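You operate a simulated robot arm through the tools that you are given. There is no shell and no other tool.

The job below is to be done with a simulated two-armed robot. You get a single attempt, and the scene is never put back.

## Task
On the bench top behind the sleeve block, fold the rag in half, so that its two long edges meet.
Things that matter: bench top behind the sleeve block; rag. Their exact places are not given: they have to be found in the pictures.

It is judged by the outcome, as a careful person would: the job done as asked, and still so three seconds after it is handed in. It fails if anything else is knocked over, pushed out of place, dropped, spilled or broken. Flat cloth is picked up by pressing the open fingertips on it (5 to 10 N) and closing them slowly along it; thin cloth reads only 2 to 8 mm in the jaws.

## Robot
Two 7-joint arms with two-finger parallel grippers on one trunk, on a base that drives. Base frame: it is fixed to the floor where the robot stands at the start and does not move with it; the origin is under the middle of the robot, x ahead of it, y to its left, z up. Readings come in mm, rad, newtons and seconds.
The left shoulder is at the start at [60, 143, 926], the right one opposite. With the tool pointing down near the work surface each hand reaches from about 300 to 720 mm from the robot's upright axis, wherever it stands, measured 20 degrees to its own side. Places, roughly: bench top behind the sleeve block [-3500, -1000, 900]; rag [-3500, -1000, 1000]. Payload 1.57 kg a hand.
Tool frame (each hand has its own): the origin (TCP) lies between the finger pads and is the grasp point; the fingertips stand 30 mm ahead of it; z points along the fingers, y is the line along which they close. The gripper opens to 110 mm. The fingers are 24 mm wide and 12 mm thick; the gripper's body (48 by 112 mm) begins 78 mm behind the TCP.
Orientation is that of the tool frame in the base frame, as a unit quaternion [w, x, y, z]. With the fingers straight down and closing along the base's y, the tool's x points along the base's -x, its y along +y and its z along -z.

## Interface
- The arms move only by the tool nudge_tool. It takes "left_targets", "right_targets" or both (then of equal length, played together; a hand with none holds still); each is one flat list of numbers, 7 for each row, row after row: the turn, a rotation vector about the tool's x, y, z in rad, then the shift along the tool's x, y, z in mm, then the gripper command, from -1 (fully open) to 1 (shut), values between in proportion. In form: [ax, ay, az, tx, ty, tz, grip, ax, ay, az, tx, ty, tz, grip, ...]. A call has 1 to 20 rows; each row shifts and turns the commanded pose from where the row before left it, along the tool's axes as they then stand. A row lasts 0.2 s, in which the tool goes at most 50 mm and 0.15 rad; a call with a longer step from one row to the next is refused whole, and so is a gripper value outside its range. A pose out of reach is approached as far as the arm can. The call stops where the force on the tool passes 40 N (or 10 N more than at its start, if that is more) or the arm is blocked; 0.2 s more then pass. The fingers move at their own pace (about 45 mm/s each) and stop on an object; they squeeze with about 24 N. The grip force told is the motor's: it shows also when the fingers shut on nothing. Time passes only in rows, and 0.2 s behind the last, so rows that do not move let the fingers close. The reply holds the time, the measured pose of the TCP, the force on the tool along the base axes, the opening and the grip force, in the units named above and with some noise, with the torque about the TCP (base axes, N m) and any sound that the robot's microphone picked up.
- Cameras (640 x 400 px; columns grow to the right, rows downward): "scene" is now at [54.2, -6.4, 1547.9]; the picture's right is [-0.07, -1.00, 0.00], its down [-0.64, 0.05, -0.77] and it looks along [0.77, -0.06, -0.64] (base axes); focal length 271 px, centre (320, 200). "left" rides on the left gripper at [70, -16, -141] in its tool frame; the picture's right is [0.23, 0.97, 0.00], its down [-0.86, 0.20, -0.48] and it looks along [-0.47, 0.11, 0.88] (tool axes); focal length 222 px, centre (320, 200). "right" rides on the right gripper at [70, 16, -141] in its tool frame; the picture's right is [-0.23, 0.97, 0.00], its down [-0.86, -0.20, -0.48] and it looks along [-0.47, -0.11, 0.88] (tool axes); focal length 222 px, centre (320, 200).
- get_image(camera): a new picture of that camera. No time passes.
- slide_trunk(by): slides the trunk up (or, below 0, down) by that many mm; the arms and the scene camera ride with it, the base frame stays. It gives what a move gives, with no picture.
- base_move(legs): drives the robot by 1 to 6 legs, each [ahead, left, turn to the left] in mm, mm and rad, along the robot's own axes; the way and the turn of a leg run together, so that a leg with both is an arc; at most 1500 mm and 3.142 rad a leg. The arms and the cameras ride along, it lands a little off, and it stops where it bumps. It gives what a move gives.
- head_to(pan, tilt): turns the head with the scene camera to pan (to the left, within 1.501 rad either way) and tilt (down, from -0.506 to 1.204), counted from straight ahead of the robot. It gives what a move gives.
- point_at(camera, pixels): there is no depth. For up to 12 entries [column, row, z] of the newest picture of that camera ("zoom" is the newest enlarged one), the place [x, y] in the base frame at which the ray of that pixel passes the height z, good to about 2 mm. No time passes.
- inspect(camera, box): a new picture of the part [left, top, right, bottom] of that camera's present view, enlarged. No time passes.
- sign_off(): hands the job in; it is judged then, once.

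Leave the grippers open and the arms clear of the work at the hand-in unless told otherwise.

The tools are called after "Emit:" by a JSON object that holds its "op" and its "data". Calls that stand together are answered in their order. nudge_tool: Moves the arms, as the interface text tells. Its arguments: {"type":"object","properties":{"left_targets":{"type":"array"},"right_targets":{"type":"array"}},"required":[]} The other tools are called the same way: slide_trunk (by) slides the trunk up or down; base_move (legs) drives the base; head_to (pan, tilt) turns the head that bears the scene camera; get_image (camera) takes a picture; point_at (camera, pixels) gives the place at which the rays of pixels pass given heights; inspect (camera, box) takes an enlarged picture of a part of a camera's view; sign_off () hands the job in.

At the start:

```text
clock: 0.0
left_tcp_pos: [495.0, 186.7, 1069.7]
left_ee_rot: [0.001, 0.0, 1.0, 0.0]
left_contact_force: [-0.3, 0.6, -0.7]
left_torque: [0.0, 0.01, -0.01]
left_width: 109.9
left_grasp_force: 0.1
right_tcp_pos: [583.6, -234.4, 1048.6]
right_ee_rot: [0.0, 0.0, 1.0, 0.0]
right_contact_force: [0.4, -0.5, -0.1]
right_torque: [-0.01, -0.02, 0.03]
right_width: 110.3
right_grasp_force: 0.1
trunk travel left (down, up): [-525.0, 65.0]
robot x, y, heading: [2.2, 2.2, 0.0]
head pan, tilt: [-0.075, 0.693]
```

scene: 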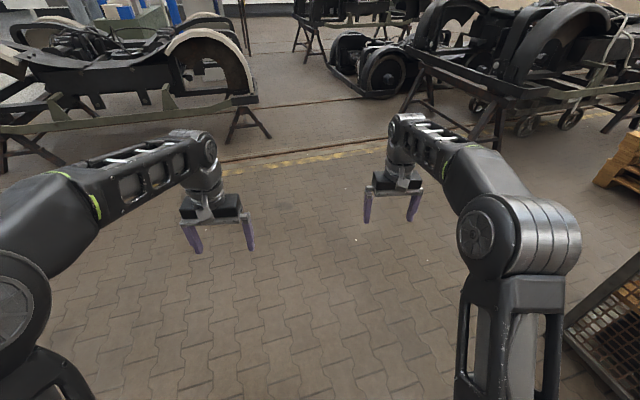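
right: 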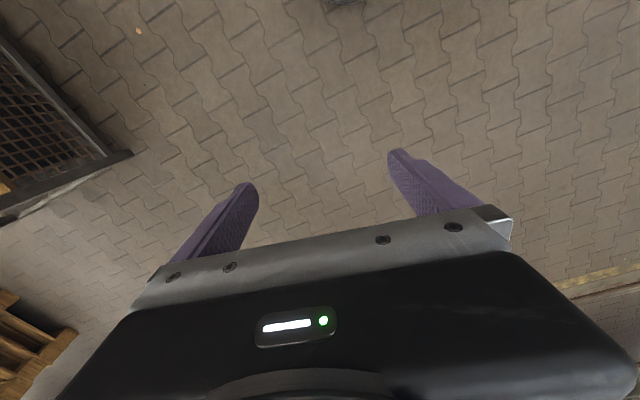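
left: 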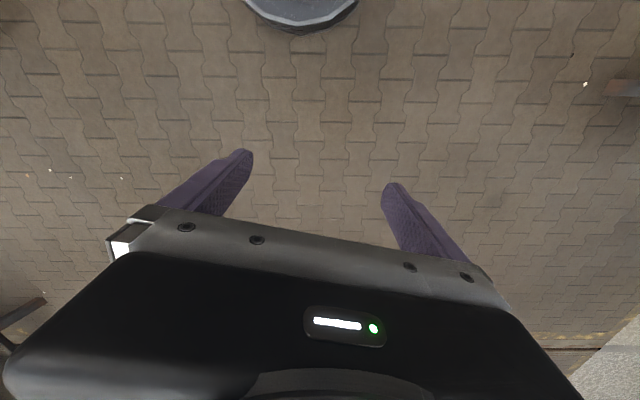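

The bench is behind the robot, about 3.6 m away. First I look to both sides with the head to check that there is free room before turning.

Emit:
{"op": "head_to", "data": {"pan": -1.5, "tilt": 0.35}}

Emit:
{"op": "get_image", "data": {"camera": "scene"}}

Emit:
{"op": "head_to", "data": {"pan": 1.5, "tilt": 0.35}}

Emit:
{"op": "get_image", "data": {"camera": "scene"}}

```text
clock: 1.6
left_tcp_pos: [494.0, 186.3, 1069.2]
left_ee_rot: [0.001, 0.0, 1.0, 0.0]
left_contact_force: [-0.1, -0.5, 0.0]
left_torque: [-0.01, 0.01, -0.01]
left_width: 109.9
left_grasp_force: 0.1
right_tcp_pos: [584.5, -234.3, 1049.5]
right_ee_rot: [-0.001, 0.0, 1.0, 0.0]
right_contact_force: [-0.5, -0.1, 1.3]
right_torque: [-0.02, 0.0, -0.01]
right_width: 110.1
right_grasp_force: 0.1
trunk travel left (down, up): [-525.0, 65.0]
robot x, y, heading: [3.3, -1.0, 0.003]
head pan, tilt: [-1.499, 0.351]
```

```text
taken
```

scene: 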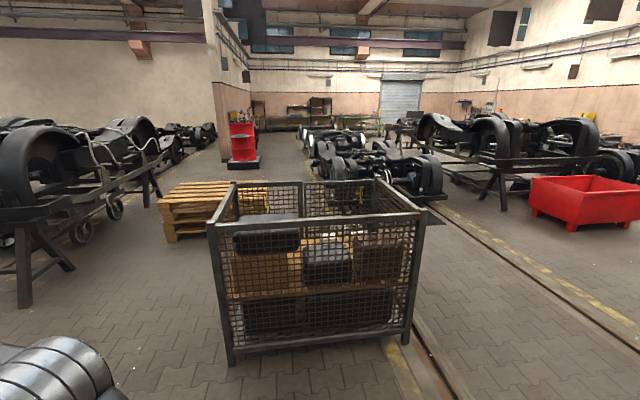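

```text
clock: 4.2
left_tcp_pos: [495.1, 186.4, 1068.7]
left_ee_rot: [0.0, 0.0, 1.0, 0.0]
left_contact_force: [0.5, -0.4, 0.6]
left_torque: [0.0, 0.02, -0.01]
left_width: 110.0
left_grasp_force: 0.1
right_tcp_pos: [584.3, -235.6, 1048.4]
right_ee_rot: [0.0, 0.0, 1.0, 0.0]
right_contact_force: [-0.5, 0.5, -0.1]
right_torque: [0.02, -0.01, 0.02]
right_width: 109.9
right_grasp_force: 0.1
trunk travel left (down, up): [-525.0, 65.0]
robot x, y, heading: [0.8, -2.1, 0.001]
head pan, tilt: [1.499, 0.351]
```

```text
taken
```

scene: 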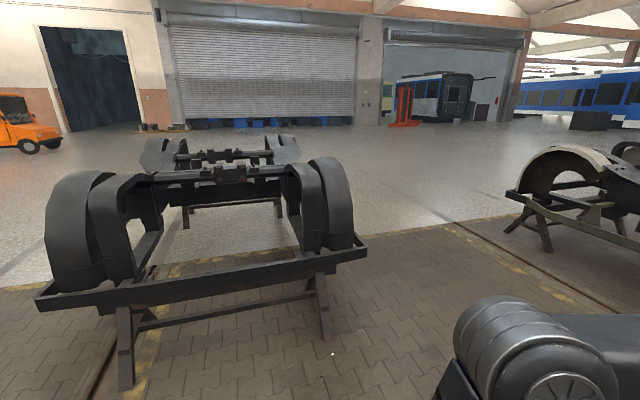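

To the left stands a bogie on trestles, to the right a mesh cage. I read how near the trestle's feet and bar are.

Emit:
{"op": "point_at", "data": {"camera": "scene", "pixels": [[125, 388, 0], [328, 337, 0], [40, 300, 500], [365, 245, 500], [40, 300, 800], [365, 245, 800]]}}

Emit:
{"op": "head_to", "data": {"pan": -1.5, "tilt": 0.7}}

Emit:
{"op": "get_image", "data": {"camera": "scene"}}

```text
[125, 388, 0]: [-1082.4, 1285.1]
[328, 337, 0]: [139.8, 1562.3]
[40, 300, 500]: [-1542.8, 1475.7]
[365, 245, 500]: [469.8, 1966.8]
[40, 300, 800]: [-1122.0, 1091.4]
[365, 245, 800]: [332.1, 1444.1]
```

```text
clock: 6.8
left_tcp_pos: [494.2, 186.2, 1068.2]
left_ee_rot: [0.001, 0.0, 1.0, 0.0]
left_contact_force: [0.2, -0.6, 0.5]
left_torque: [-0.01, 0.02, -0.01]
left_width: 110.0
left_grasp_force: 0.0
right_tcp_pos: [583.6, -234.1, 1049.0]
right_ee_rot: [0.0, -0.001, 1.0, 0.0]
right_contact_force: [0.3, -0.7, -0.6]
right_torque: [-0.02, 0.0, -0.01]
right_width: 110.1
right_grasp_force: 0.1
trunk travel left (down, up): [-525.0, 65.0]
robot x, y, heading: [-2.0, -0.1, 0.001]
head pan, tilt: [-1.499, 0.7]
```

```text
taken
```

scene: 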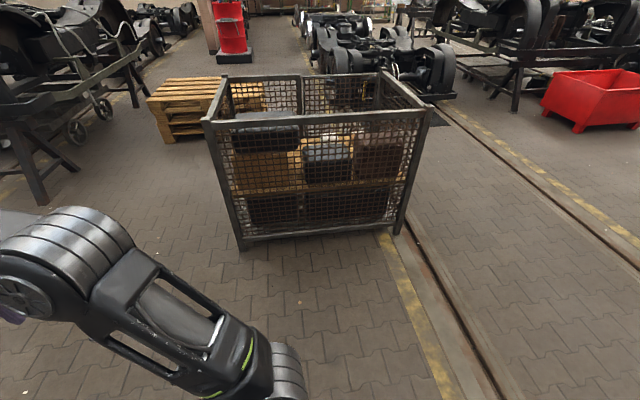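

About 1.1 m or more is free on the left. I turn left in place by about 3 rad, then look for the bench.

Emit:
{"op": "base_move", "data": {"legs": [[0, 0, 1.5], [0, 0, 1.64]]}}

Emit:
{"op": "head_to", "data": {"pan": 0.27, "tilt": 0.25}}

Emit:
{"op": "get_image", "data": {"camera": "scene"}}

```text
clock: 15.0
left_tcp_pos: [-478.0, -225.2, 1068.0]
left_ee_rot: [0.0, 0.999, 0.04, 0.0]
left_contact_force: [-0.8, -0.4, 0.1]
left_torque: [0.02, -0.01, -0.02]
left_width: 110.0
left_grasp_force: 0.1
right_tcp_pos: [-602.7, 187.2, 1048.7]
right_ee_rot: [-0.001, 0.999, 0.04, 0.0]
right_contact_force: [0.1, -0.6, 0.5]
right_torque: [0.03, -0.01, -0.01]
right_width: 109.9
right_grasp_force: 0.1
trunk travel left (down, up): [-525.0, 65.0]
robot x, y, heading: [0.7, -0.5, -3.06]
head pan, tilt: [-1.499, 0.7]
```

```text
clock: 16.8
left_tcp_pos: [-478.8, -224.4, 1068.7]
left_ee_rot: [0.0, 0.999, 0.041, -0.001]
left_contact_force: [0.5, -0.1, -0.2]
left_torque: [0.03, 0.0, -0.02]
left_width: 110.0
left_grasp_force: 0.1
right_tcp_pos: [-601.8, 186.4, 1049.3]
right_ee_rot: [0.001, 0.999, 0.04, 0.0]
right_contact_force: [0.4, 0.6, 0.5]
right_torque: [0.05, -0.03, 0.0]
right_width: 110.2
right_grasp_force: 0.1
trunk travel left (down, up): [-525.0, 65.0]
robot x, y, heading: [1.7, -1.2, -3.063]
head pan, tilt: [0.271, 0.25]
```

```text
taken
```

scene: 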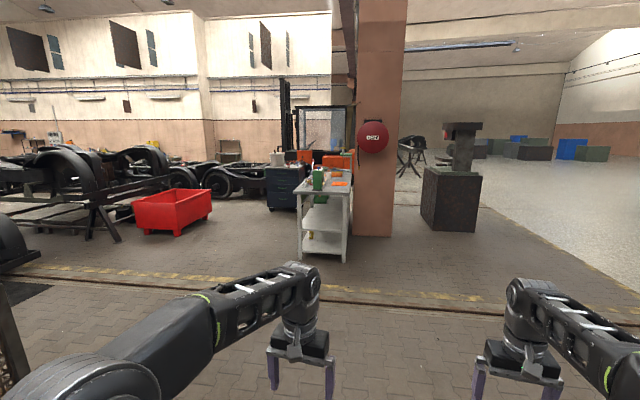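

A light bench stands in the middle of the view, around (325, 200), beside a column. I enlarge it.

Emit:
{"op": "inspect", "data": {"camera": "scene", "box": [260, 130, 400, 270]}}

Emit:
{"op": "point_at", "data": {"camera": "scene", "pixels": [[300, 262, 0], [346, 262, 0], [300, 192, 900], [346, 195, 900], [316, 170, 900], [352, 172, 900]]}}

```text
2.86 times, centred on (330, 200) of scene
```

zoom: 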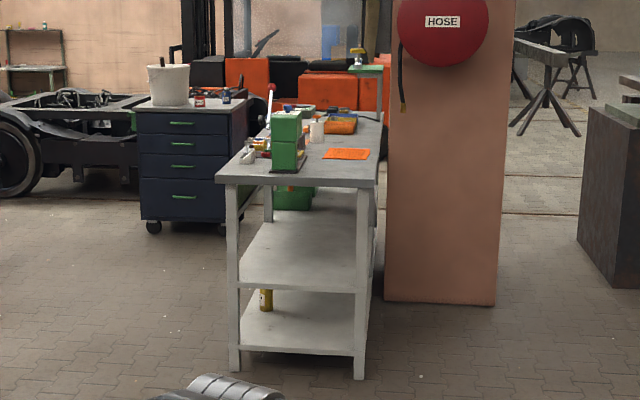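

```text
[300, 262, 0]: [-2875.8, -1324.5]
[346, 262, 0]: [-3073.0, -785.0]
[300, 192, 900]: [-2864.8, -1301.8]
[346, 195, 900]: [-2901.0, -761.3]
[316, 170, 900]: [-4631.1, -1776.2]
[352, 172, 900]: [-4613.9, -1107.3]
```

The bench has several objects on it: green block, white cup, orange flat cloth at zoom (346,154). I read the places of these in the zoom picture.

Emit:
{"op": "point_at", "data": {"camera": "zoom", "pixels": [[325, 150, 900], [369, 149, 900], [366, 160, 900], [322, 159, 900], [217, 182, 900], [363, 187, 900], [380, 120, 900], [273, 110, 900], [385, 300, 0], [494, 305, 0], [288, 172, 900], [250, 163, 900]]}}

Emit:
{"op": "inspect", "data": {"camera": "scene", "box": [300, 155, 360, 200]}}

```text
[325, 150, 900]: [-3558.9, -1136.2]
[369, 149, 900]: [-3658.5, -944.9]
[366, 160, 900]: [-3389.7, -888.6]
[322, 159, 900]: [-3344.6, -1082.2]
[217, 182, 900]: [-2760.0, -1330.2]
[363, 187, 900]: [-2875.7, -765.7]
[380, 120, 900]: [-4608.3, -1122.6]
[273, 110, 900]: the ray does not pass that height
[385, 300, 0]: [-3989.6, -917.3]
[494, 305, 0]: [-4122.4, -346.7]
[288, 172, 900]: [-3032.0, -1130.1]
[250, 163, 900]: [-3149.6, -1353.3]
```

```text
8.89 times, centred on (330, 178) of scene
```

zoom: 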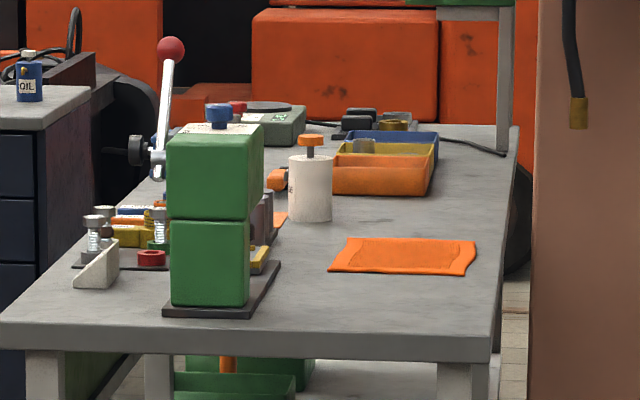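

The rag is the orange cloth lying near the bench's right-hand long edge, around (-3480, -1010). The column stands at about x=-4000, so the open side is the +y side of the bench. I check where the dark cabinet on the right stands before driving.

Emit:
{"op": "point_at", "data": {"camera": "scene", "pixels": [[421, 218, 0], [441, 231, 0], [478, 232, 0], [355, 236, 0], [392, 236, 0]]}}

Emit:
{"op": "head_to", "data": {"pan": -0.3, "tilt": 0.35}}

Emit:
{"op": "get_image", "data": {"camera": "scene"}}

```text
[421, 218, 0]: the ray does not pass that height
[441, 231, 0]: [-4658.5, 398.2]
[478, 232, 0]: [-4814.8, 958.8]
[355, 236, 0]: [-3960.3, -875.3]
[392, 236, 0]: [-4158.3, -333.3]
```

```text
clock: 17.7
left_tcp_pos: [-478.3, -224.5, 1069.4]
left_ee_rot: [0.0, 0.999, 0.04, -0.001]
left_contact_force: [0.1, -0.2, -0.3]
left_torque: [-0.01, 0.01, -0.02]
left_width: 109.7
left_grasp_force: 0.0
right_tcp_pos: [-600.4, 186.5, 1048.6]
right_ee_rot: [0.0, 0.999, 0.04, 0.001]
right_contact_force: [-0.2, 0.0, -0.4]
right_torque: [0.02, -0.06, -0.03]
right_width: 110.0
right_grasp_force: 0.0
trunk travel left (down, up): [-525.0, 65.0]
robot x, y, heading: [-2.1, -0.2, -3.06]
head pan, tilt: [-0.3, 0.351]
```

```text
taken
```

scene: 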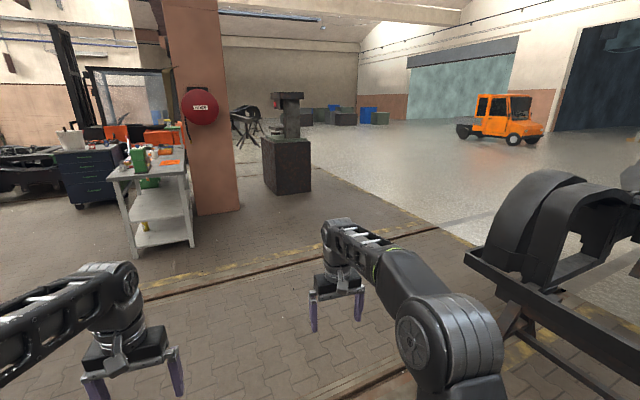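

The way along y≈0..200 is clear: bogie at y>1100, column at x<-3960. I drive to about (-3300, 200), then turn left to face the bench's long side.

Emit:
{"op": "base_move", "data": {"legs": [[1480, -215, 0], [1480, -215, 0], [311, -38, 0], [0, 0, 1.489]]}}

Emit:
{"op": "head_to", "data": {"pan": 0, "tilt": 0.5}}

Emit:
{"op": "get_image", "data": {"camera": "scene"}}

```text
clock: 37.5
left_tcp_pos: [-3127.1, -206.9, 1068.7]
left_ee_rot: [0.0, 0.721, 0.693, 0.0]
left_contact_force: [0.0, -0.3, -0.6]
left_torque: [0.0, 0.0, 0.03]
left_width: 110.0
left_grasp_force: 0.0
right_tcp_pos: [-3551.7, -280.0, 1048.7]
right_ee_rot: [0.0, 0.72, 0.694, -0.001]
right_contact_force: [0.5, -0.1, -0.3]
right_torque: [0.0, -0.01, -0.02]
right_width: 110.1
right_grasp_force: 0.0
trunk travel left (down, up): [-525.0, 65.0]
robot x, y, heading: [-3291.4, 296.5, -1.612]
head pan, tilt: [-0.3, 0.351]
```

```text
clock: 38.4
left_tcp_pos: [-3126.5, -207.7, 1069.4]
left_ee_rot: [0.001, 0.721, 0.693, -0.001]
left_contact_force: [0.0, -0.3, -0.4]
left_torque: [0.0, 0.0, -0.02]
left_width: 110.0
left_grasp_force: 0.2
right_tcp_pos: [-3550.8, -280.5, 1048.7]
right_ee_rot: [0.0, 0.721, 0.693, 0.0]
right_contact_force: [-0.8, -0.5, 0.3]
right_torque: [0.02, 0.01, 0.0]
right_width: 109.7
right_grasp_force: 0.1
trunk travel left (down, up): [-525.0, 65.0]
robot x, y, heading: [-3295.1, 296.1, -1.609]
head pan, tilt: [0.0, 0.499]
```

```text
taken
```

scene: 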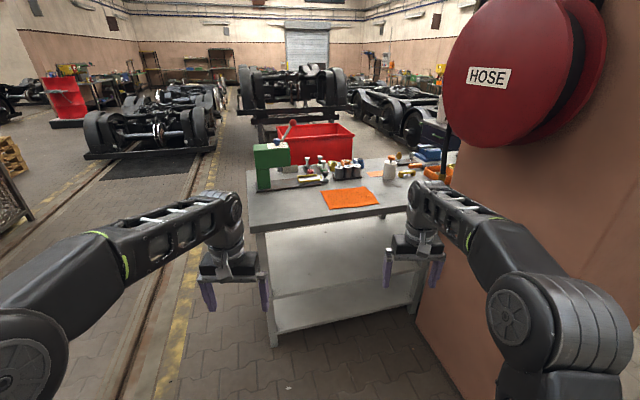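

Now the bench's long side faces us; rag at (350,198), sleeve block probably the green vise-like block or the cluster behind. I measure and enlarge.

Emit:
{"op": "inspect", "data": {"camera": "scene", "box": [240, 110, 460, 250]}}

Emit:
{"op": "point_at", "data": {"camera": "scene", "pixels": [[274, 345, 0], [416, 312, 0], [254, 232, 900], [420, 210, 900], [327, 208, 900], [378, 204, 900], [369, 187, 900], [321, 191, 900], [247, 192, 900], [418, 318, 0]]}}

```text
2.86 times, centred on (350, 180) of scene
```

zoom: 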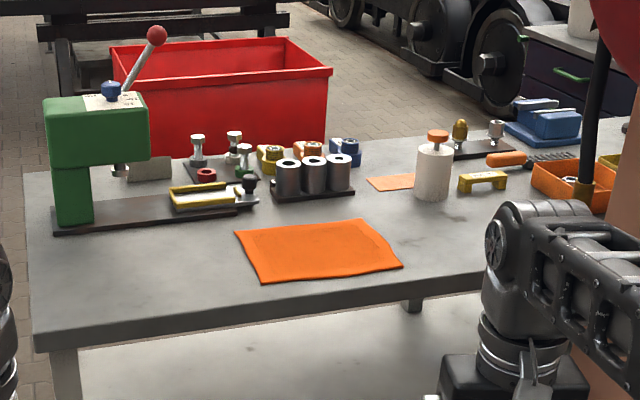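

```text
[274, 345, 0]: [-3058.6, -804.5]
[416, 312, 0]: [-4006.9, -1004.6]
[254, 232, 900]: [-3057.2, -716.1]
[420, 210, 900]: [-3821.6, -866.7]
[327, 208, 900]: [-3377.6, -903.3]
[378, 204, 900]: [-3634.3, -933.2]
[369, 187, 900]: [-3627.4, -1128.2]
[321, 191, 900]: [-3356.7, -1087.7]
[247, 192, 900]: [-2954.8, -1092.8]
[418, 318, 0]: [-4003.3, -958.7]
```

I see an arbor press (green), a black sleeve block with three grey sleeves, a bottle, and the rag in front (seen from here). Rag about 265 × 190 mm, long edges along x. The hose reel on the column at right is close to where my right elbow will be, so I measure the right elbow (540,320), the reel and the objects near the rag.

Emit:
{"op": "point_at", "data": {"camera": "scene", "pixels": [[630, 340, 1100], [630, 340, 1250], [545, 330, 1150], [460, 70, 1460], [605, 60, 1460], [520, 148, 1210], [550, 130, 1210]]}}

Emit:
{"op": "point_at", "data": {"camera": "zoom", "pixels": [[235, 233, 900], [262, 283, 900], [402, 266, 900], [362, 220, 900], [272, 199, 900], [353, 190, 900], [415, 196, 900], [447, 198, 900], [55, 235, 900], [256, 208, 900], [35, 335, 900], [415, 180, 900]]}}

Emit:
{"op": "head_to", "data": {"pan": 0, "tilt": 1.2}}

Emit:
{"op": "get_image", "data": {"camera": "scene"}}

```text
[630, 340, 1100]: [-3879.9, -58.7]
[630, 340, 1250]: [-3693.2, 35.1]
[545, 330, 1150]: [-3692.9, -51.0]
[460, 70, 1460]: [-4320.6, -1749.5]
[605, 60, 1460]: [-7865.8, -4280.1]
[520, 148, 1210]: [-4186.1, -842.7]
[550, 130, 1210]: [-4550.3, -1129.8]
```

```text
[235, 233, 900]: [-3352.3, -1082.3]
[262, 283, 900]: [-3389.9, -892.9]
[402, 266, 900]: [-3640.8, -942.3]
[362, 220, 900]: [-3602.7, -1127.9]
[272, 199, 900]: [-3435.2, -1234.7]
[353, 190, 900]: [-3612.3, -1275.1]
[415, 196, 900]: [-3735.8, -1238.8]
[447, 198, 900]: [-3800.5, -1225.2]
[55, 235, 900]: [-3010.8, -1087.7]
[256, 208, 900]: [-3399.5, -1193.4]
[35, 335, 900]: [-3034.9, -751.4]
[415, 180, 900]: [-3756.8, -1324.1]
```

```text
clock: 39.4
left_tcp_pos: [-3128.1, -206.7, 1069.0]
left_ee_rot: [0.0, 0.721, 0.693, -0.001]
left_contact_force: [0.0, 0.3, -0.7]
left_torque: [0.0, -0.02, -0.02]
left_width: 109.7
left_grasp_force: 0.1
right_tcp_pos: [-3551.3, -280.7, 1048.8]
right_ee_rot: [0.0, 0.721, 0.693, 0.0]
right_contact_force: [0.0, -0.7, -0.4]
right_torque: [0.01, 0.0, -0.04]
right_width: 110.0
right_grasp_force: 0.0
trunk travel left (down, up): [-525.0, 65.0]
robot x, y, heading: [-3291.5, 294.4, -1.607]
head pan, tilt: [0.0, 1.201]
```

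```text
taken
```

scene: 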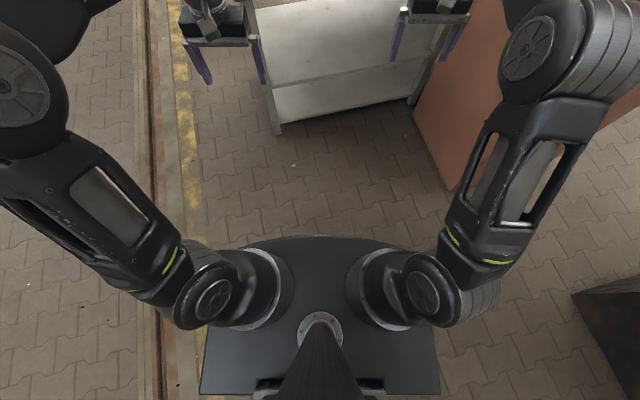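

Looking down: the base plate's front edge is at (320,237). I read how far ahead of the axis it reaches for a few heights, and where the bench's leg and column corner are.

Emit:
{"op": "point_at", "data": {"camera": "scene", "pixels": [[320, 237, 0], [320, 237, 200], [320, 237, 400], [320, 237, 850], [203, 390, 300], [440, 390, 300], [450, 190, 0], [278, 134, 0], [410, 105, 0], [275, 122, 300]]}}

```text
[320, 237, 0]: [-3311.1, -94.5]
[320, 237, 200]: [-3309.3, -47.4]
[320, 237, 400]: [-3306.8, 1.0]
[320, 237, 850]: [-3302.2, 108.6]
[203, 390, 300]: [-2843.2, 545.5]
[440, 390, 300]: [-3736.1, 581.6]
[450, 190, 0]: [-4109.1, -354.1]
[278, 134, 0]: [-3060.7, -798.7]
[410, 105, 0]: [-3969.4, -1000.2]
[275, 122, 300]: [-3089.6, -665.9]
```

The base's front is at most about 340 mm ahead of the axis; the reel's face is around x=-3914. I plan to stand near (-3380, -470) facing about -1.45 rad. First a part of the way: to about y=-300.

Emit:
{"op": "base_move", "data": {"legs": [[0, 0, 0.157], [570, -160, 0]]}}

Emit:
{"op": "head_to", "data": {"pan": 0, "tilt": 0.75}}

Emit:
{"op": "get_image", "data": {"camera": "scene"}}

```text
clock: 43.4
left_tcp_pos: [-3149.7, -749.0, 1068.9]
left_ee_rot: [-0.001, 0.665, 0.747, 0.0]
left_contact_force: [-0.4, 0.4, -0.6]
left_torque: [0.02, 0.05, 0.0]
left_width: 110.1
left_grasp_force: 0.1
right_tcp_pos: [-3557.9, -885.4, 1049.6]
right_ee_rot: [0.0, 0.665, 0.747, 0.0]
right_contact_force: [0.2, -0.6, 0.7]
right_torque: [-0.01, -0.04, 0.01]
right_width: 110.0
right_grasp_force: 0.1
trunk travel left (down, up): [-525.0, 65.0]
robot x, y, heading: [-3392.9, -275.3, -1.455]
head pan, tilt: [0.0, 1.201]
```

```text
clock: 44.3
left_tcp_pos: [-3149.5, -747.8, 1069.1]
left_ee_rot: [0.001, 0.665, 0.747, 0.0]
left_contact_force: [-0.7, 0.0, 0.4]
left_torque: [-0.01, -0.03, 0.01]
left_width: 109.9
left_grasp_force: 0.1
right_tcp_pos: [-3557.4, -886.5, 1049.0]
right_ee_rot: [0.0, 0.665, 0.747, 0.0]
right_contact_force: [0.3, 0.4, -1.1]
right_torque: [-0.01, -0.01, 0.02]
right_width: 110.1
right_grasp_force: 0.1
trunk travel left (down, up): [-525.0, 65.0]
robot x, y, heading: [-3395.0, -277.9, -1.453]
head pan, tilt: [0.0, 0.75]
```

```text
taken
```

scene: 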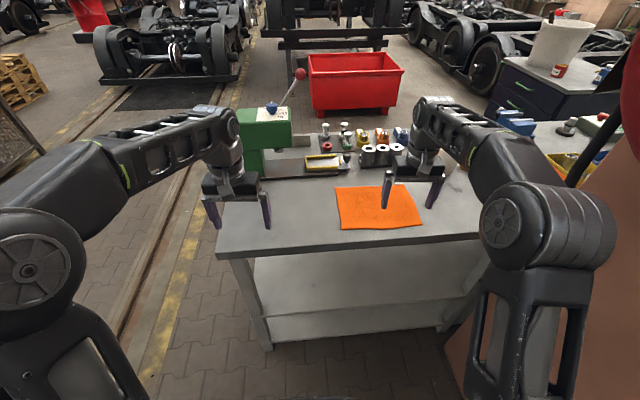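

Nearer now. The rag spans (337,187)-(422,228). The hose reel is at the right edge of the picture, so I look to the right to see the elbow's clearance, and read the rag corners.

Emit:
{"op": "point_at", "data": {"camera": "scene", "pixels": [[337, 187, 900], [341, 229, 900], [422, 225, 900], [401, 186, 900], [216, 258, 900], [482, 240, 900]]}}

Emit:
{"op": "head_to", "data": {"pan": -0.9, "tilt": 0.4}}

Emit:
{"op": "get_image", "data": {"camera": "scene"}}

```text
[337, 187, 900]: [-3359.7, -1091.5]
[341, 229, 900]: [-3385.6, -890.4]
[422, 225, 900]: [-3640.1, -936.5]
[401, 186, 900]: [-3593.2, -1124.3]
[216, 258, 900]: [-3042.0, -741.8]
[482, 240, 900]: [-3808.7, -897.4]
```

```text
clock: 45.5
left_tcp_pos: [-3149.6, -747.5, 1068.9]
left_ee_rot: [0.001, 0.665, 0.747, 0.0]
left_contact_force: [0.3, -0.4, 0.0]
left_torque: [-0.01, 0.01, 0.0]
left_width: 110.0
left_grasp_force: 0.0
right_tcp_pos: [-3556.4, -884.6, 1048.8]
right_ee_rot: [0.0, 0.665, 0.747, 0.0]
right_contact_force: [0.2, -0.6, 1.3]
right_torque: [0.01, 0.02, 0.01]
right_width: 110.2
right_grasp_force: 0.1
trunk travel left (down, up): [-525.0, 65.0]
robot x, y, heading: [-3390.8, -277.8, -1.455]
head pan, tilt: [-0.901, 0.4]
```

```text
taken
```

scene: 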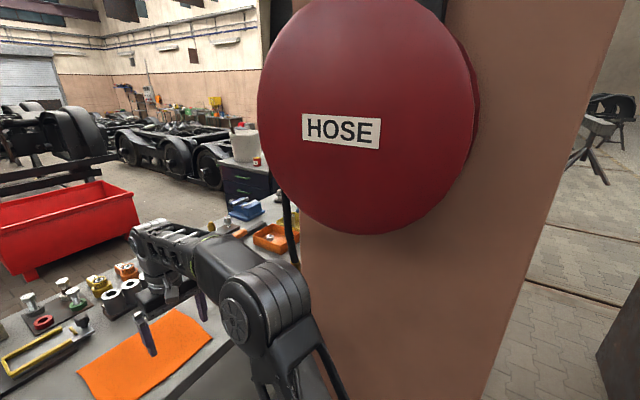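

The elbow's top (row 262) lies below the reel's bottom (row 230), so there is room. I first draw the hands back toward me (right 120 mm, left 60 mm) so that driving in keeps them clear of the things on the bench.

Emit:
{"op": "nudge_tool", "data": {"left_targets": [0, 0, 0, 20, 0, 0, -1, 0, 0, 0, 20, 0, 0, -1, 0, 0, 0, 20, 0, 0, -1, 0, 0, 0, 0, 0, 0, -1], "right_targets": [0, 0, 0, 40, 0, 0, -1, 0, 0, 0, 40, 0, 0, -1, 0, 0, 0, 40, 0, 0, -1, 0, 0, 0, 0, 0, 0, -1]}}

Emit:
{"op": "base_move", "data": {"legs": [[120, 0, 0]]}}

Emit:
{"op": "head_to", "data": {"pan": 0, "tilt": 0.9}}

Emit:
{"op": "get_image", "data": {"camera": "scene"}}

```text
clock: 46.5
left_tcp_pos: [-3155.9, -688.5, 1066.2]
left_ee_rot: [0.0, 0.664, 0.748, 0.001]
left_contact_force: [-0.1, 0.0, -0.4]
left_torque: [0.02, -0.02, 0.02]
left_width: 110.1
left_grasp_force: 0.0
right_tcp_pos: [-3569.0, -766.3, 1047.2]
right_ee_rot: [0.0, 0.665, 0.747, 0.0]
right_contact_force: [0.2, 0.1, 0.7]
right_torque: [0.04, -0.02, 0.02]
right_width: 109.9
right_grasp_force: 0.1
trunk travel left (down, up): [-525.0, 65.0]
robot x, y, heading: [-3392.3, -274.6, -1.451]
head pan, tilt: [-0.901, 0.4]
```

```text
clock: 47.7
left_tcp_pos: [-3142.9, -807.3, 1066.4]
left_ee_rot: [0.0, 0.664, 0.747, 0.0]
left_contact_force: [-0.5, -0.5, 0.1]
left_torque: [0.04, -0.01, -0.01]
left_width: 109.9
left_grasp_force: 0.0
right_tcp_pos: [-3554.1, -885.7, 1048.5]
right_ee_rot: [-0.001, 0.664, 0.748, 0.001]
right_contact_force: [0.5, -1.1, -1.1]
right_torque: [0.05, -0.04, 0.03]
right_width: 110.0
right_grasp_force: 0.0
trunk travel left (down, up): [-525.0, 65.0]
robot x, y, heading: [-3381.1, -395.6, -1.451]
head pan, tilt: [-0.901, 0.4]
```

```text
clock: 48.9
left_tcp_pos: [-3142.5, -805.7, 1066.7]
left_ee_rot: [0.0, 0.664, 0.748, -0.001]
left_contact_force: [-1.5, -0.3, -0.7]
left_torque: [0.01, -0.01, 0.04]
left_width: 109.9
left_grasp_force: 0.0
right_tcp_pos: [-3554.0, -883.9, 1047.4]
right_ee_rot: [0.0, 0.664, 0.748, 0.0]
right_contact_force: [0.0, -0.2, 0.2]
right_torque: [-0.01, -0.02, -0.02]
right_width: 110.0
right_grasp_force: 0.1
trunk travel left (down, up): [-525.0, 65.0]
robot x, y, heading: [-3377.1, -396.7, -1.452]
head pan, tilt: [0.0, 0.901]
```

```text
taken
```

scene: 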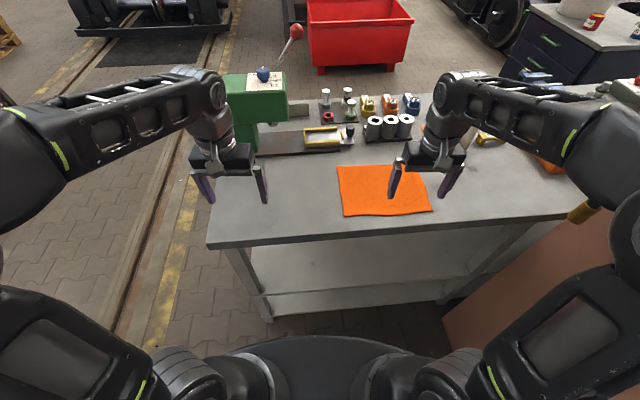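

There is still room between the base's front (row 337) and the lower shelf. I check how much, and re-read rag corners.

Emit:
{"op": "point_at", "data": {"camera": "scene", "pixels": [[310, 337, 0], [310, 337, 300], [310, 337, 600], [266, 321, 0], [440, 300, 200], [272, 318, 200], [337, 167, 900], [344, 216, 900], [432, 209, 900], [405, 166, 900], [366, 141, 900], [412, 135, 900]]}}

Emit:
{"op": "inspect", "data": {"camera": "scene", "box": [290, 80, 490, 230]}}

Emit:
{"op": "get_image", "data": {"camera": "right"}}

```text
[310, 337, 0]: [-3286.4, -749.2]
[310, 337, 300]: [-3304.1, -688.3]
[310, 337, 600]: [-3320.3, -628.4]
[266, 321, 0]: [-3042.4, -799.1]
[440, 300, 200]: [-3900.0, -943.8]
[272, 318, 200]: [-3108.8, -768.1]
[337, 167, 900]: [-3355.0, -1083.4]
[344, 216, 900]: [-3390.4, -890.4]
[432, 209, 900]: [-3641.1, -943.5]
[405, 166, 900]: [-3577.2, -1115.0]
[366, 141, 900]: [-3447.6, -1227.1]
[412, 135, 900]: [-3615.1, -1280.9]
```

```text
2.67 times, centred on (390, 155) of scene
```

zoom: 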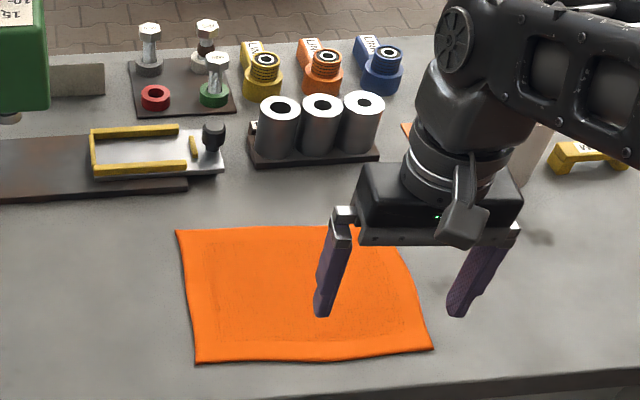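

```text
taken
```

right: 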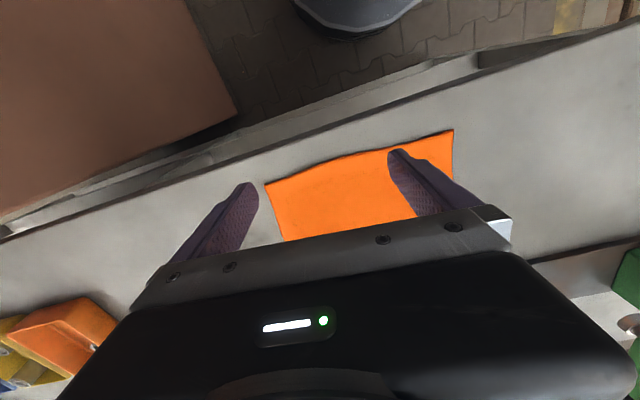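

Shelf front is about 120 mm ahead of the base front in the worst case. I drive 60 mm more, which brings the rag's far edge into reach of both hands.

Emit:
{"op": "base_move", "data": {"legs": [[60, 0, 0]]}}

Emit:
{"op": "get_image", "data": {"camera": "scene"}}

Emit:
{"op": "inspect", "data": {"camera": "scene", "box": [320, 80, 480, 220]}}

```text
clock: 49.9
left_tcp_pos: [-3134.1, -867.7, 1065.6]
left_ee_rot: [0.0, 0.664, 0.747, 0.001]
left_contact_force: [0.5, 0.1, -0.3]
left_torque: [0.05, -0.04, 0.0]
left_width: 110.2
left_grasp_force: 0.0
right_tcp_pos: [-3547.0, -945.9, 1045.8]
right_ee_rot: [-0.001, 0.664, 0.748, 0.0]
right_contact_force: [-0.2, -0.7, -0.3]
right_torque: [0.05, -0.02, 0.01]
right_width: 109.7
right_grasp_force: 0.0
trunk travel left (down, up): [-525.0, 65.0]
robot x, y, heading: [-3372.0, -458.2, -1.453]
head pan, tilt: [0.0, 0.901]
```

```text
taken
```

scene: 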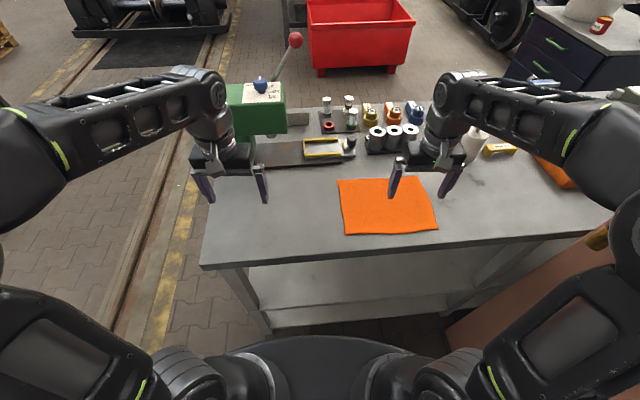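

```text
2.86 times, centred on (400, 150) of scene
```

zoom: 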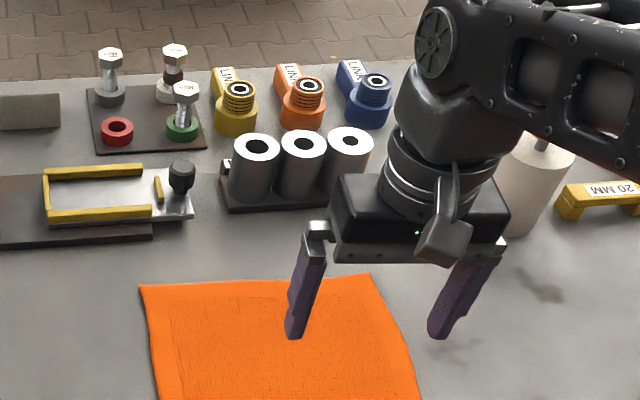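

I take a closer enlargement of the rag itself and read its corners.

Emit:
{"op": "inspect", "data": {"camera": "scene", "box": [325, 165, 451, 244]}}

```text
5.06 times, centred on (388, 204) of scene
```

zoom: 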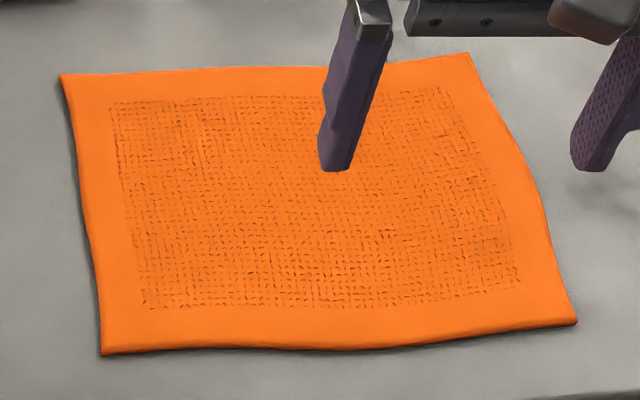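

Emit:
{"op": "point_at", "data": {"camera": "zoom", "pixels": [[60, 75, 903], [102, 355, 903], [577, 322, 903], [470, 53, 903], [340, 349, 903], [265, 67, 903], [85, 215, 903], [535, 190, 903], [114, 103, 903], [145, 307, 903], [519, 282, 903], [440, 90, 903]]}}

```text
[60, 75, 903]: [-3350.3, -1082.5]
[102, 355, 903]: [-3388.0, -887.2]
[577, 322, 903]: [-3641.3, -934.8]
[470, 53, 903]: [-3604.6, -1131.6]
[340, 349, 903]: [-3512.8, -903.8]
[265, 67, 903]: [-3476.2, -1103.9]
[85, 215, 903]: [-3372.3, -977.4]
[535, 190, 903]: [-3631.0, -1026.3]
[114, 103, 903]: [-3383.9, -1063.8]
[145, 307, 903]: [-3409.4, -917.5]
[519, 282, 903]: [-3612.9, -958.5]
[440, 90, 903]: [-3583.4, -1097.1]
```

The rag is a 259 × 200 mm rectangle: corners FL (-3350,-1083), NL (-3388,-887), NR (-3641,-935), FR (-3605,-1132). Long edges are the near and far ones. Plan: both hands pick the far long edge near its corners, carry it up and over toward me, laying it on the near edge while leaning the fingers forward. First I test in the air whether the leaned end pose above the near edge is reachable: yaw hands to the rag, move above the near edge at z≈1000.

Emit:
{"op": "nudge_tool", "data": {"left_targets": [0, 0, -0.071, 0, 0, 0, 0.564, 0, 0, 0, 8, -42, 9, 0.564, 0, 0, 0, 8, -42, 9, 0.564, 0, 0, 0, 8, -42, 9, 0.564, 0, 0, 0, 8, -42, 9, 0.564, 0, 0, 0, 8, -42, 9, 0.564, 0, 0, 0, 8, -42, 9, 0.564, 0, 0, 0, 8, -42, 9, 0.564, 0, 0, 0, 0, 0, 0, 0.564], "right_targets": [0, 0, -0.071, 0, 0, 0, 0.564, 0, 0, 0, 8, -7, 6.5, 0.564, 0, 0, 0, 8, -7, 6.5, 0.564, 0, 0, 0, 8, -7, 6.5, 0.564, 0, 0, 0, 8, -7, 6.5, 0.564, 0, 0, 0, 8, -7, 6.5, 0.564, 0, 0, 0, 8, -7, 6.5, 0.564, 0, 0, 0, 8, -7, 6.5, 0.564, 0, 0, 0, 0, 0, 0, 0.564]}}

Emit:
{"op": "get_image", "data": {"camera": "scene"}}

```text
clock: 51.9
left_tcp_pos: [-3435.5, -868.4, 1003.6]
left_ee_rot: [0.001, 0.636, 0.771, -0.001]
left_contact_force: [-0.8, -0.1, -0.7]
left_torque: [-0.01, 0.01, 0.0]
left_width: 24.1
left_grasp_force: 0.1
right_tcp_pos: [-3605.9, -898.4, 1004.1]
right_ee_rot: [0.0, 0.638, 0.77, 0.0]
right_contact_force: [0.7, -0.3, -0.6]
right_torque: [0.02, 0.03, 0.02]
right_width: 24.1
right_grasp_force: 0.0
trunk travel left (down, up): [-525.0, 65.0]
robot x, y, heading: [-3365.4, -455.0, -1.455]
head pan, tilt: [0.0, 0.901]
```

```text
taken
```

scene: 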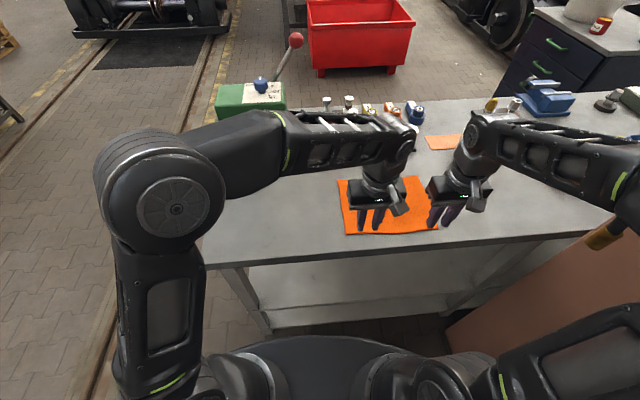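

Both hands reached the place, 173 mm apart. Now the lean test: turn both about tool y by -0.87 rad in the air.

Emit:
{"op": "nudge_tool", "data": {"left_targets": [0, -0.145, 0, 0, 0, 0, 0.564, 0, -0.145, 0, 0, 0, 0, 0.564, 0, -0.145, 0, 0, 0, 0, 0.564, 0, -0.145, 0, 0, 0, 0, 0.564, 0, -0.145, 0, 0, 0, 0, 0.564, 0, -0.145, 0, 0, 0, 0, 0.564, 0, 0, 0, 0, 0, 0, 0.564], "right_targets": [0, -0.145, 0, 0, 0, 0, 0.564, 0, -0.145, 0, 0, 0, 0, 0.564, 0, -0.145, 0, 0, 0, 0, 0.564, 0, -0.145, 0, 0, 0, 0, 0.564, 0, -0.145, 0, 0, 0, 0, 0.564, 0, -0.145, 0, 0, 0, 0, 0.564, 0, 0, 0, 0, 0, 0, 0.564]}}

Emit:
{"op": "get_image", "data": {"camera": "scene"}}

```text
clock: 53.5
left_tcp_pos: [-3434.5, -865.9, 1003.9]
left_ee_rot: [0.326, 0.577, 0.699, -0.27]
left_contact_force: [-0.2, -0.1, 0.1]
left_torque: [0.0, 0.02, -0.01]
left_width: 24.1
left_grasp_force: 0.1
right_tcp_pos: [-3620.7, -935.4, 1020.5]
right_ee_rot: [0.325, 0.577, 0.7, -0.267]
right_contact_force: [0.3, -0.8, 0.1]
right_torque: [0.02, 0.03, 0.03]
right_width: 24.0
right_grasp_force: 0.1
right hand out of reach, approached as far as the arm can: row 5, 6
trunk travel left (down, up): [-525.0, 65.0]
robot x, y, heading: [-3368.2, -456.8, -1.451]
head pan, tilt: [0.0, 0.901]
```

```text
taken
```

scene: 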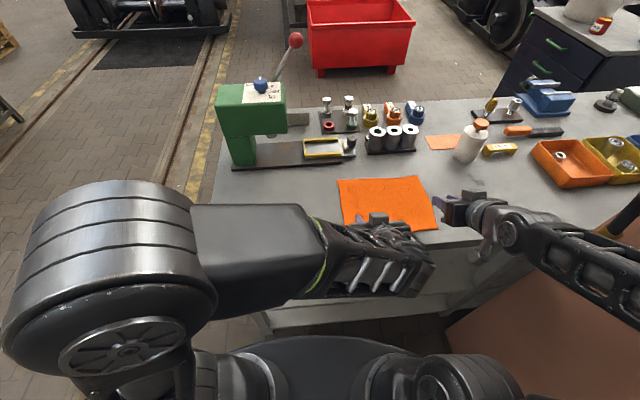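

The left hand reaches the full lean, the right only about 0.6 rad there. So I will use a lean of about 0.5 rad at the end. I undo the lean now.

Emit:
{"op": "nudge_tool", "data": {"left_targets": [0, 0.145, 0, 0, 0, 0, 0.564, 0, 0.145, 0, 0, 0, 0, 0.564, 0, 0.145, 0, 0, 0, 0, 0.564, 0, 0.145, 0, 0, 0, 0, 0.564, 0, 0.145, 0, 0, 0, 0, 0.564, 0, 0.145, 0, 0, 0, 0, 0.564, 0, 0, 0, 0, 0, 0, 0.564], "right_targets": [0, 0.145, 0, 0, 0, 0, 0.564, 0, 0.145, 0, 0, 0, 0, 0.564, 0, 0.145, 0, 0, 0, 0, 0.564, 0, 0.145, 0, 0, 0, 0, 0.564, 0, 0.145, 0, 0, 0, 0, 0.564, 0, 0.145, 0, 0, 0, 0, 0.564, 0, 0, 0, 0, 0, 0, 0.564]}}

```text
clock: 55.1
left_tcp_pos: [-3433.1, -864.9, 1004.0]
left_ee_rot: [0.001, 0.638, 0.77, 0.0]
left_contact_force: [-0.3, -0.8, 0.2]
left_torque: [-0.01, -0.03, -0.01]
left_width: 24.5
left_grasp_force: 0.1
right_tcp_pos: [-3620.1, -933.6, 1020.8]
right_ee_rot: [0.0, 0.636, 0.771, -0.001]
right_contact_force: [0.0, 0.4, -0.4]
right_torque: [0.02, -0.02, 0.05]
right_width: 24.0
right_grasp_force: 0.0
trunk travel left (down, up): [-525.0, 65.0]
robot x, y, heading: [-3374.1, -456.8, -1.455]
head pan, tilt: [0.0, 0.901]
```

Undone; the right hand stands at (-3620,-934,1021). Before moving over the far edge I check how near the press plate and tray (around (350,150)) are to the far-left corner.

Emit:
{"op": "get_image", "data": {"camera": "scene"}}

Emit:
{"op": "inspect", "data": {"camera": "scene", "box": [300, 110, 440, 200]}}

```text
taken
```

scene: 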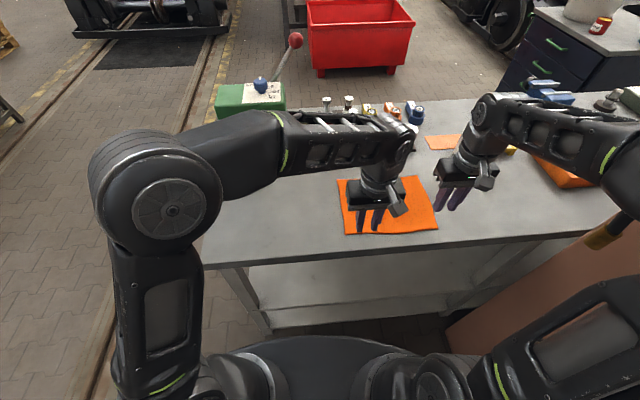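

```text
4.44 times, centred on (370, 155) of scene
```

zoom: 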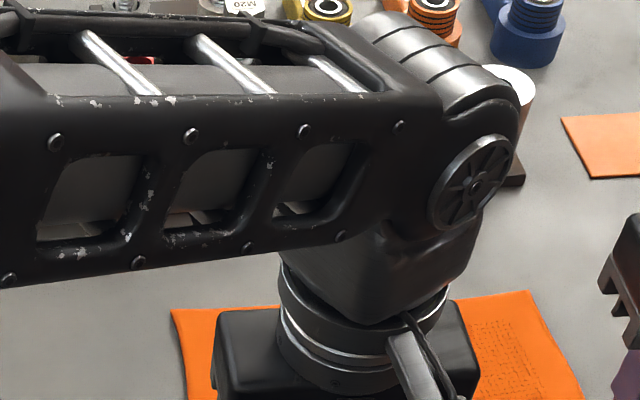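

The forearm hides it, but the head has not moved, so I can use the pixel positions of the previous picture: plate's right front end (357,158), knob (351,142), sleeve block's front (366,152)-(418,148).

Emit:
{"op": "point_at", "data": {"camera": "scene", "pixels": [[357, 158, 905], [357, 158, 920], [351, 142, 960], [366, 154, 900], [417, 149, 900], [376, 128, 980], [414, 126, 980], [338, 179, 903]]}}

```text
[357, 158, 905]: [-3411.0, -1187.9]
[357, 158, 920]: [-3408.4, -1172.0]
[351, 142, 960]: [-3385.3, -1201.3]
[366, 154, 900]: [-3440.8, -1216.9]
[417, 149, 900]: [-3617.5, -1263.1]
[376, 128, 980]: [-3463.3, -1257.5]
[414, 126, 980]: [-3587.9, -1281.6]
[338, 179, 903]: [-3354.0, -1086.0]
```

Everything stands at least 90 mm behind the far edge. I move both hands above the pick points: left (-3379,-1082), right (-3578,-1120), z 970.

Emit:
{"op": "nudge_tool", "data": {"left_targets": [0, 0, 0, -37, 2.1, 0, 0.564, 0, 0, 0, -37, 2.1, 0, 0.564, 0, 0, 0, -37, 2.1, 0, 0.564, 0, 0, 0, -37, 2.1, 8, 0.564, 0, 0, 0, -37, 2.1, 13, 0.564, 0, 0, 0, -37, 2.1, 13, 0.564, 0, 0, 0, 0, 0, 0, 0.564], "right_targets": [0, 0, 0, -31.8, 1, 0, 0.564, 0, 0, 0, -31.8, 1, 0, 0.564, 0, 0, 0, -31.8, 1, 10, 0.564, 0, 0, 0, -31.8, 1, 10, 0.564, 0, 0, 0, -31.8, 1, 15, 0.564, 0, 0, 0, -31.8, 1, 15, 0.564, 0, 0, 0, 0, 0, 0, 0.564]}}

Emit:
{"op": "get_image", "data": {"camera": "scene"}}

Emit:
{"op": "inspect", "data": {"camera": "scene", "box": [315, 130, 455, 240]}}

Emit:
{"op": "get_image", "data": {"camera": "left"}}

Emit:
{"op": "get_image", "data": {"camera": "right"}}

```text
clock: 56.7
left_tcp_pos: [-3389.0, -1046.5, 984.3]
left_ee_rot: [0.0, 0.638, 0.77, -0.001]
left_contact_force: [0.0, -0.3, -0.5]
left_torque: [0.03, 0.01, 0.02]
left_width: 23.9
left_grasp_force: 0.0
left hand out of reach, approached as far as the arm can: row 6
right_tcp_pos: [-3580.1, -1123.1, 971.3]
right_ee_rot: [0.0, 0.638, 0.77, 0.001]
right_contact_force: [-0.8, 0.1, -0.1]
right_torque: [0.01, 0.03, 0.0]
right_width: 23.9
right_grasp_force: 0.0
trunk travel left (down, up): [-525.0, 65.0]
robot x, y, heading: [-3373.8, -453.4, -1.449]
head pan, tilt: [0.0, 0.901]
```

```text
taken
```

scene: 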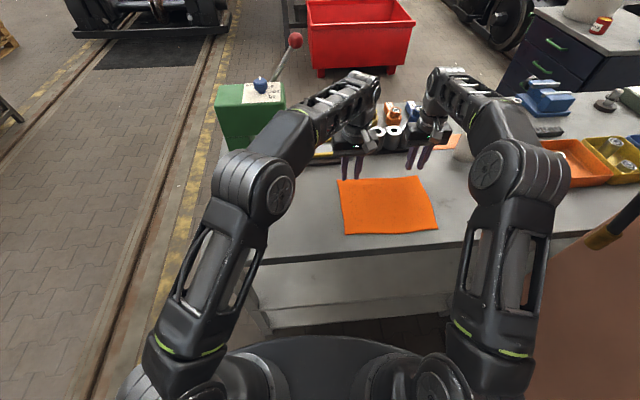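

```text
3.64 times, centred on (385, 185) of scene
```

zoom: 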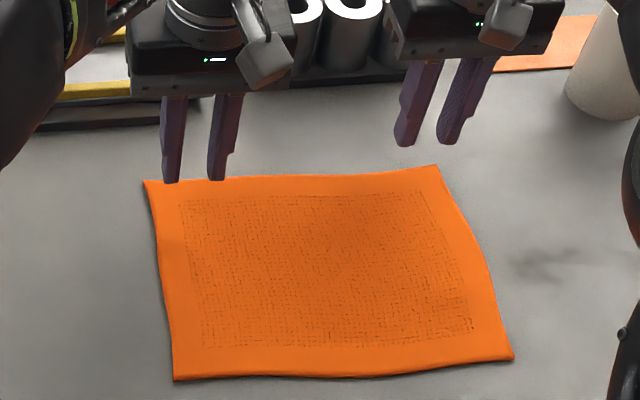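

```text
taken
```

left: 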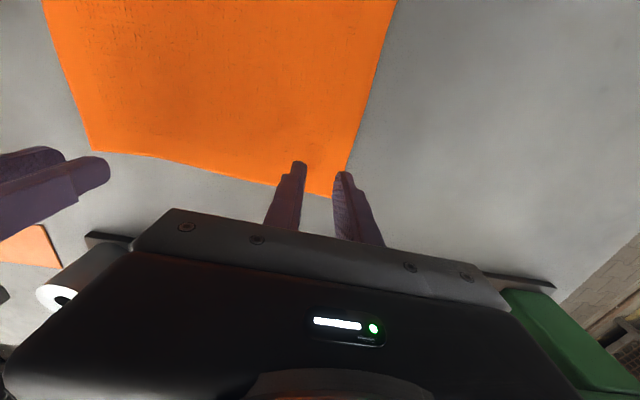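

```text
taken
```

right: 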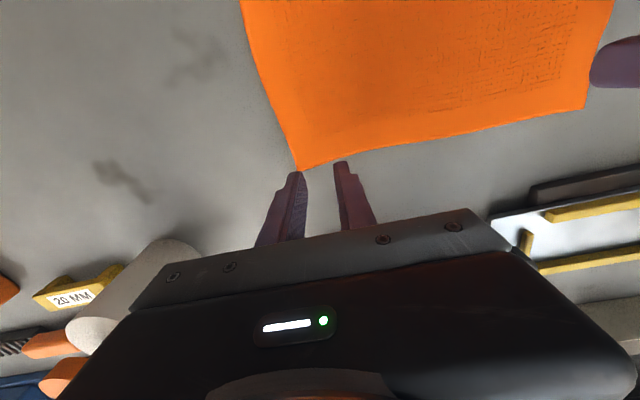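

The left hand cannot quite reach its pick point across the body (stopped at (-3389,-1046)). The robot should stand ~100 mm more to its right. I check the right elbow's place (520,170 now; 620,150 in the earlier near-edge pose) against the column before strafing.

Emit:
{"op": "point_at", "data": {"camera": "scene", "pixels": [[555, 185, 1150], [555, 185, 1250], [639, 150, 1100], [639, 150, 1200], [639, 150, 1300], [600, 245, 1000], [600, 245, 1100]]}}

Emit:
{"op": "head_to", "data": {"pan": -0.8, "tilt": 0.5}}

Emit:
{"op": "get_image", "data": {"camera": "scene"}}

```text
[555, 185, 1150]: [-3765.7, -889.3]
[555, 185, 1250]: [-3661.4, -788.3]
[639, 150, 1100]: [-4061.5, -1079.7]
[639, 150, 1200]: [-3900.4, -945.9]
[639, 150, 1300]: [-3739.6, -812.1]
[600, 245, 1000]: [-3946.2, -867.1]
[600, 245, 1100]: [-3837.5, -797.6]
```

```text
clock: 57.8
left_tcp_pos: [-3387.0, -1046.2, 982.7]
left_ee_rot: [0.0, 0.637, 0.771, 0.0]
left_contact_force: [-0.8, -0.5, -0.2]
left_torque: [-0.01, 0.01, 0.01]
left_width: 24.3
left_grasp_force: 0.1
right_tcp_pos: [-3579.1, -1122.0, 971.2]
right_ee_rot: [0.0, 0.638, 0.77, 0.0]
right_contact_force: [-0.1, 0.3, 0.1]
right_torque: [0.02, 0.01, 0.01]
right_width: 24.1
right_grasp_force: 0.0
trunk travel left (down, up): [-525.0, 65.0]
robot x, y, heading: [-3368.2, -454.5, -1.448]
head pan, tilt: [-0.799, 0.499]
```

```text
taken
```

scene: 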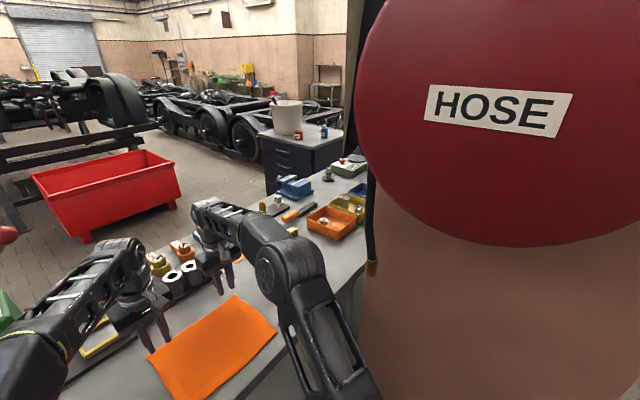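

By triangulating, the right elbow is high (z≈1350) around x≈-3500…-3600, the reel's face at x≈-3914, and a hose nozzle hangs at about (-3889,-856,1070). A strafe of 100 mm to the right keeps 200 mm and more. First I draw the hands back and up, then strafe.

Emit:
{"op": "nudge_tool", "data": {"left_targets": [0, 0, 0, 30, 0, -10, 0.564, 0, 0, 0, 30, 0, -10, 0.564, 0, 0, 0, 30, 0, -10, 0.564, 0, 0, 0, 0, 0, 0, 0.564], "right_targets": [0, 0, 0, 40, 0, -15, 0.564, 0, 0, 0, 40, 0, -15, 0.564, 0, 0, 0, 40, 0, -15, 0.564, 0, 0, 0, 0, 0, 0, 0.564]}}

Emit:
{"op": "base_move", "data": {"legs": [[0, -100, 0]]}}

Emit:
{"op": "get_image", "data": {"camera": "scene"}}

```text
clock: 58.8
left_tcp_pos: [-3404.7, -960.0, 1016.8]
left_ee_rot: [0.0, 0.637, 0.771, -0.001]
left_contact_force: [0.1, -0.8, -0.5]
left_torque: [0.06, 0.0, 0.04]
left_width: 24.1
left_grasp_force: 0.1
right_tcp_pos: [-3597.5, -1004.0, 1011.6]
right_ee_rot: [-0.001, 0.637, 0.771, 0.0]
right_contact_force: [0.1, -0.4, 0.1]
right_torque: [0.03, 0.0, 0.01]
right_width: 23.9
right_grasp_force: 0.0
trunk travel left (down, up): [-525.0, 65.0]
robot x, y, heading: [-3371.9, -452.6, -1.45]
head pan, tilt: [-0.799, 0.499]
```

```text
clock: 60.0
left_tcp_pos: [-3506.4, -971.3, 1014.9]
left_ee_rot: [0.002, 0.637, 0.771, 0.0]
left_contact_force: [0.1, -0.5, 0.0]
left_torque: [0.0, -0.04, -0.01]
left_width: 23.9
left_grasp_force: 0.1
right_tcp_pos: [-3698.8, -1016.8, 1012.3]
right_ee_rot: [0.001, 0.637, 0.771, 0.001]
right_contact_force: [-1.2, 0.3, -1.0]
right_torque: [-0.01, -0.05, -0.01]
right_width: 24.1
right_grasp_force: 0.0
trunk travel left (down, up): [-525.0, 65.0]
robot x, y, heading: [-3469.3, -468.3, -1.454]
head pan, tilt: [-0.799, 0.499]
```

```text
taken
```

scene: 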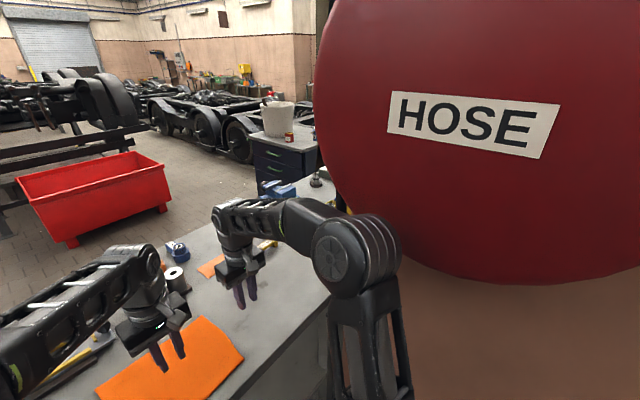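

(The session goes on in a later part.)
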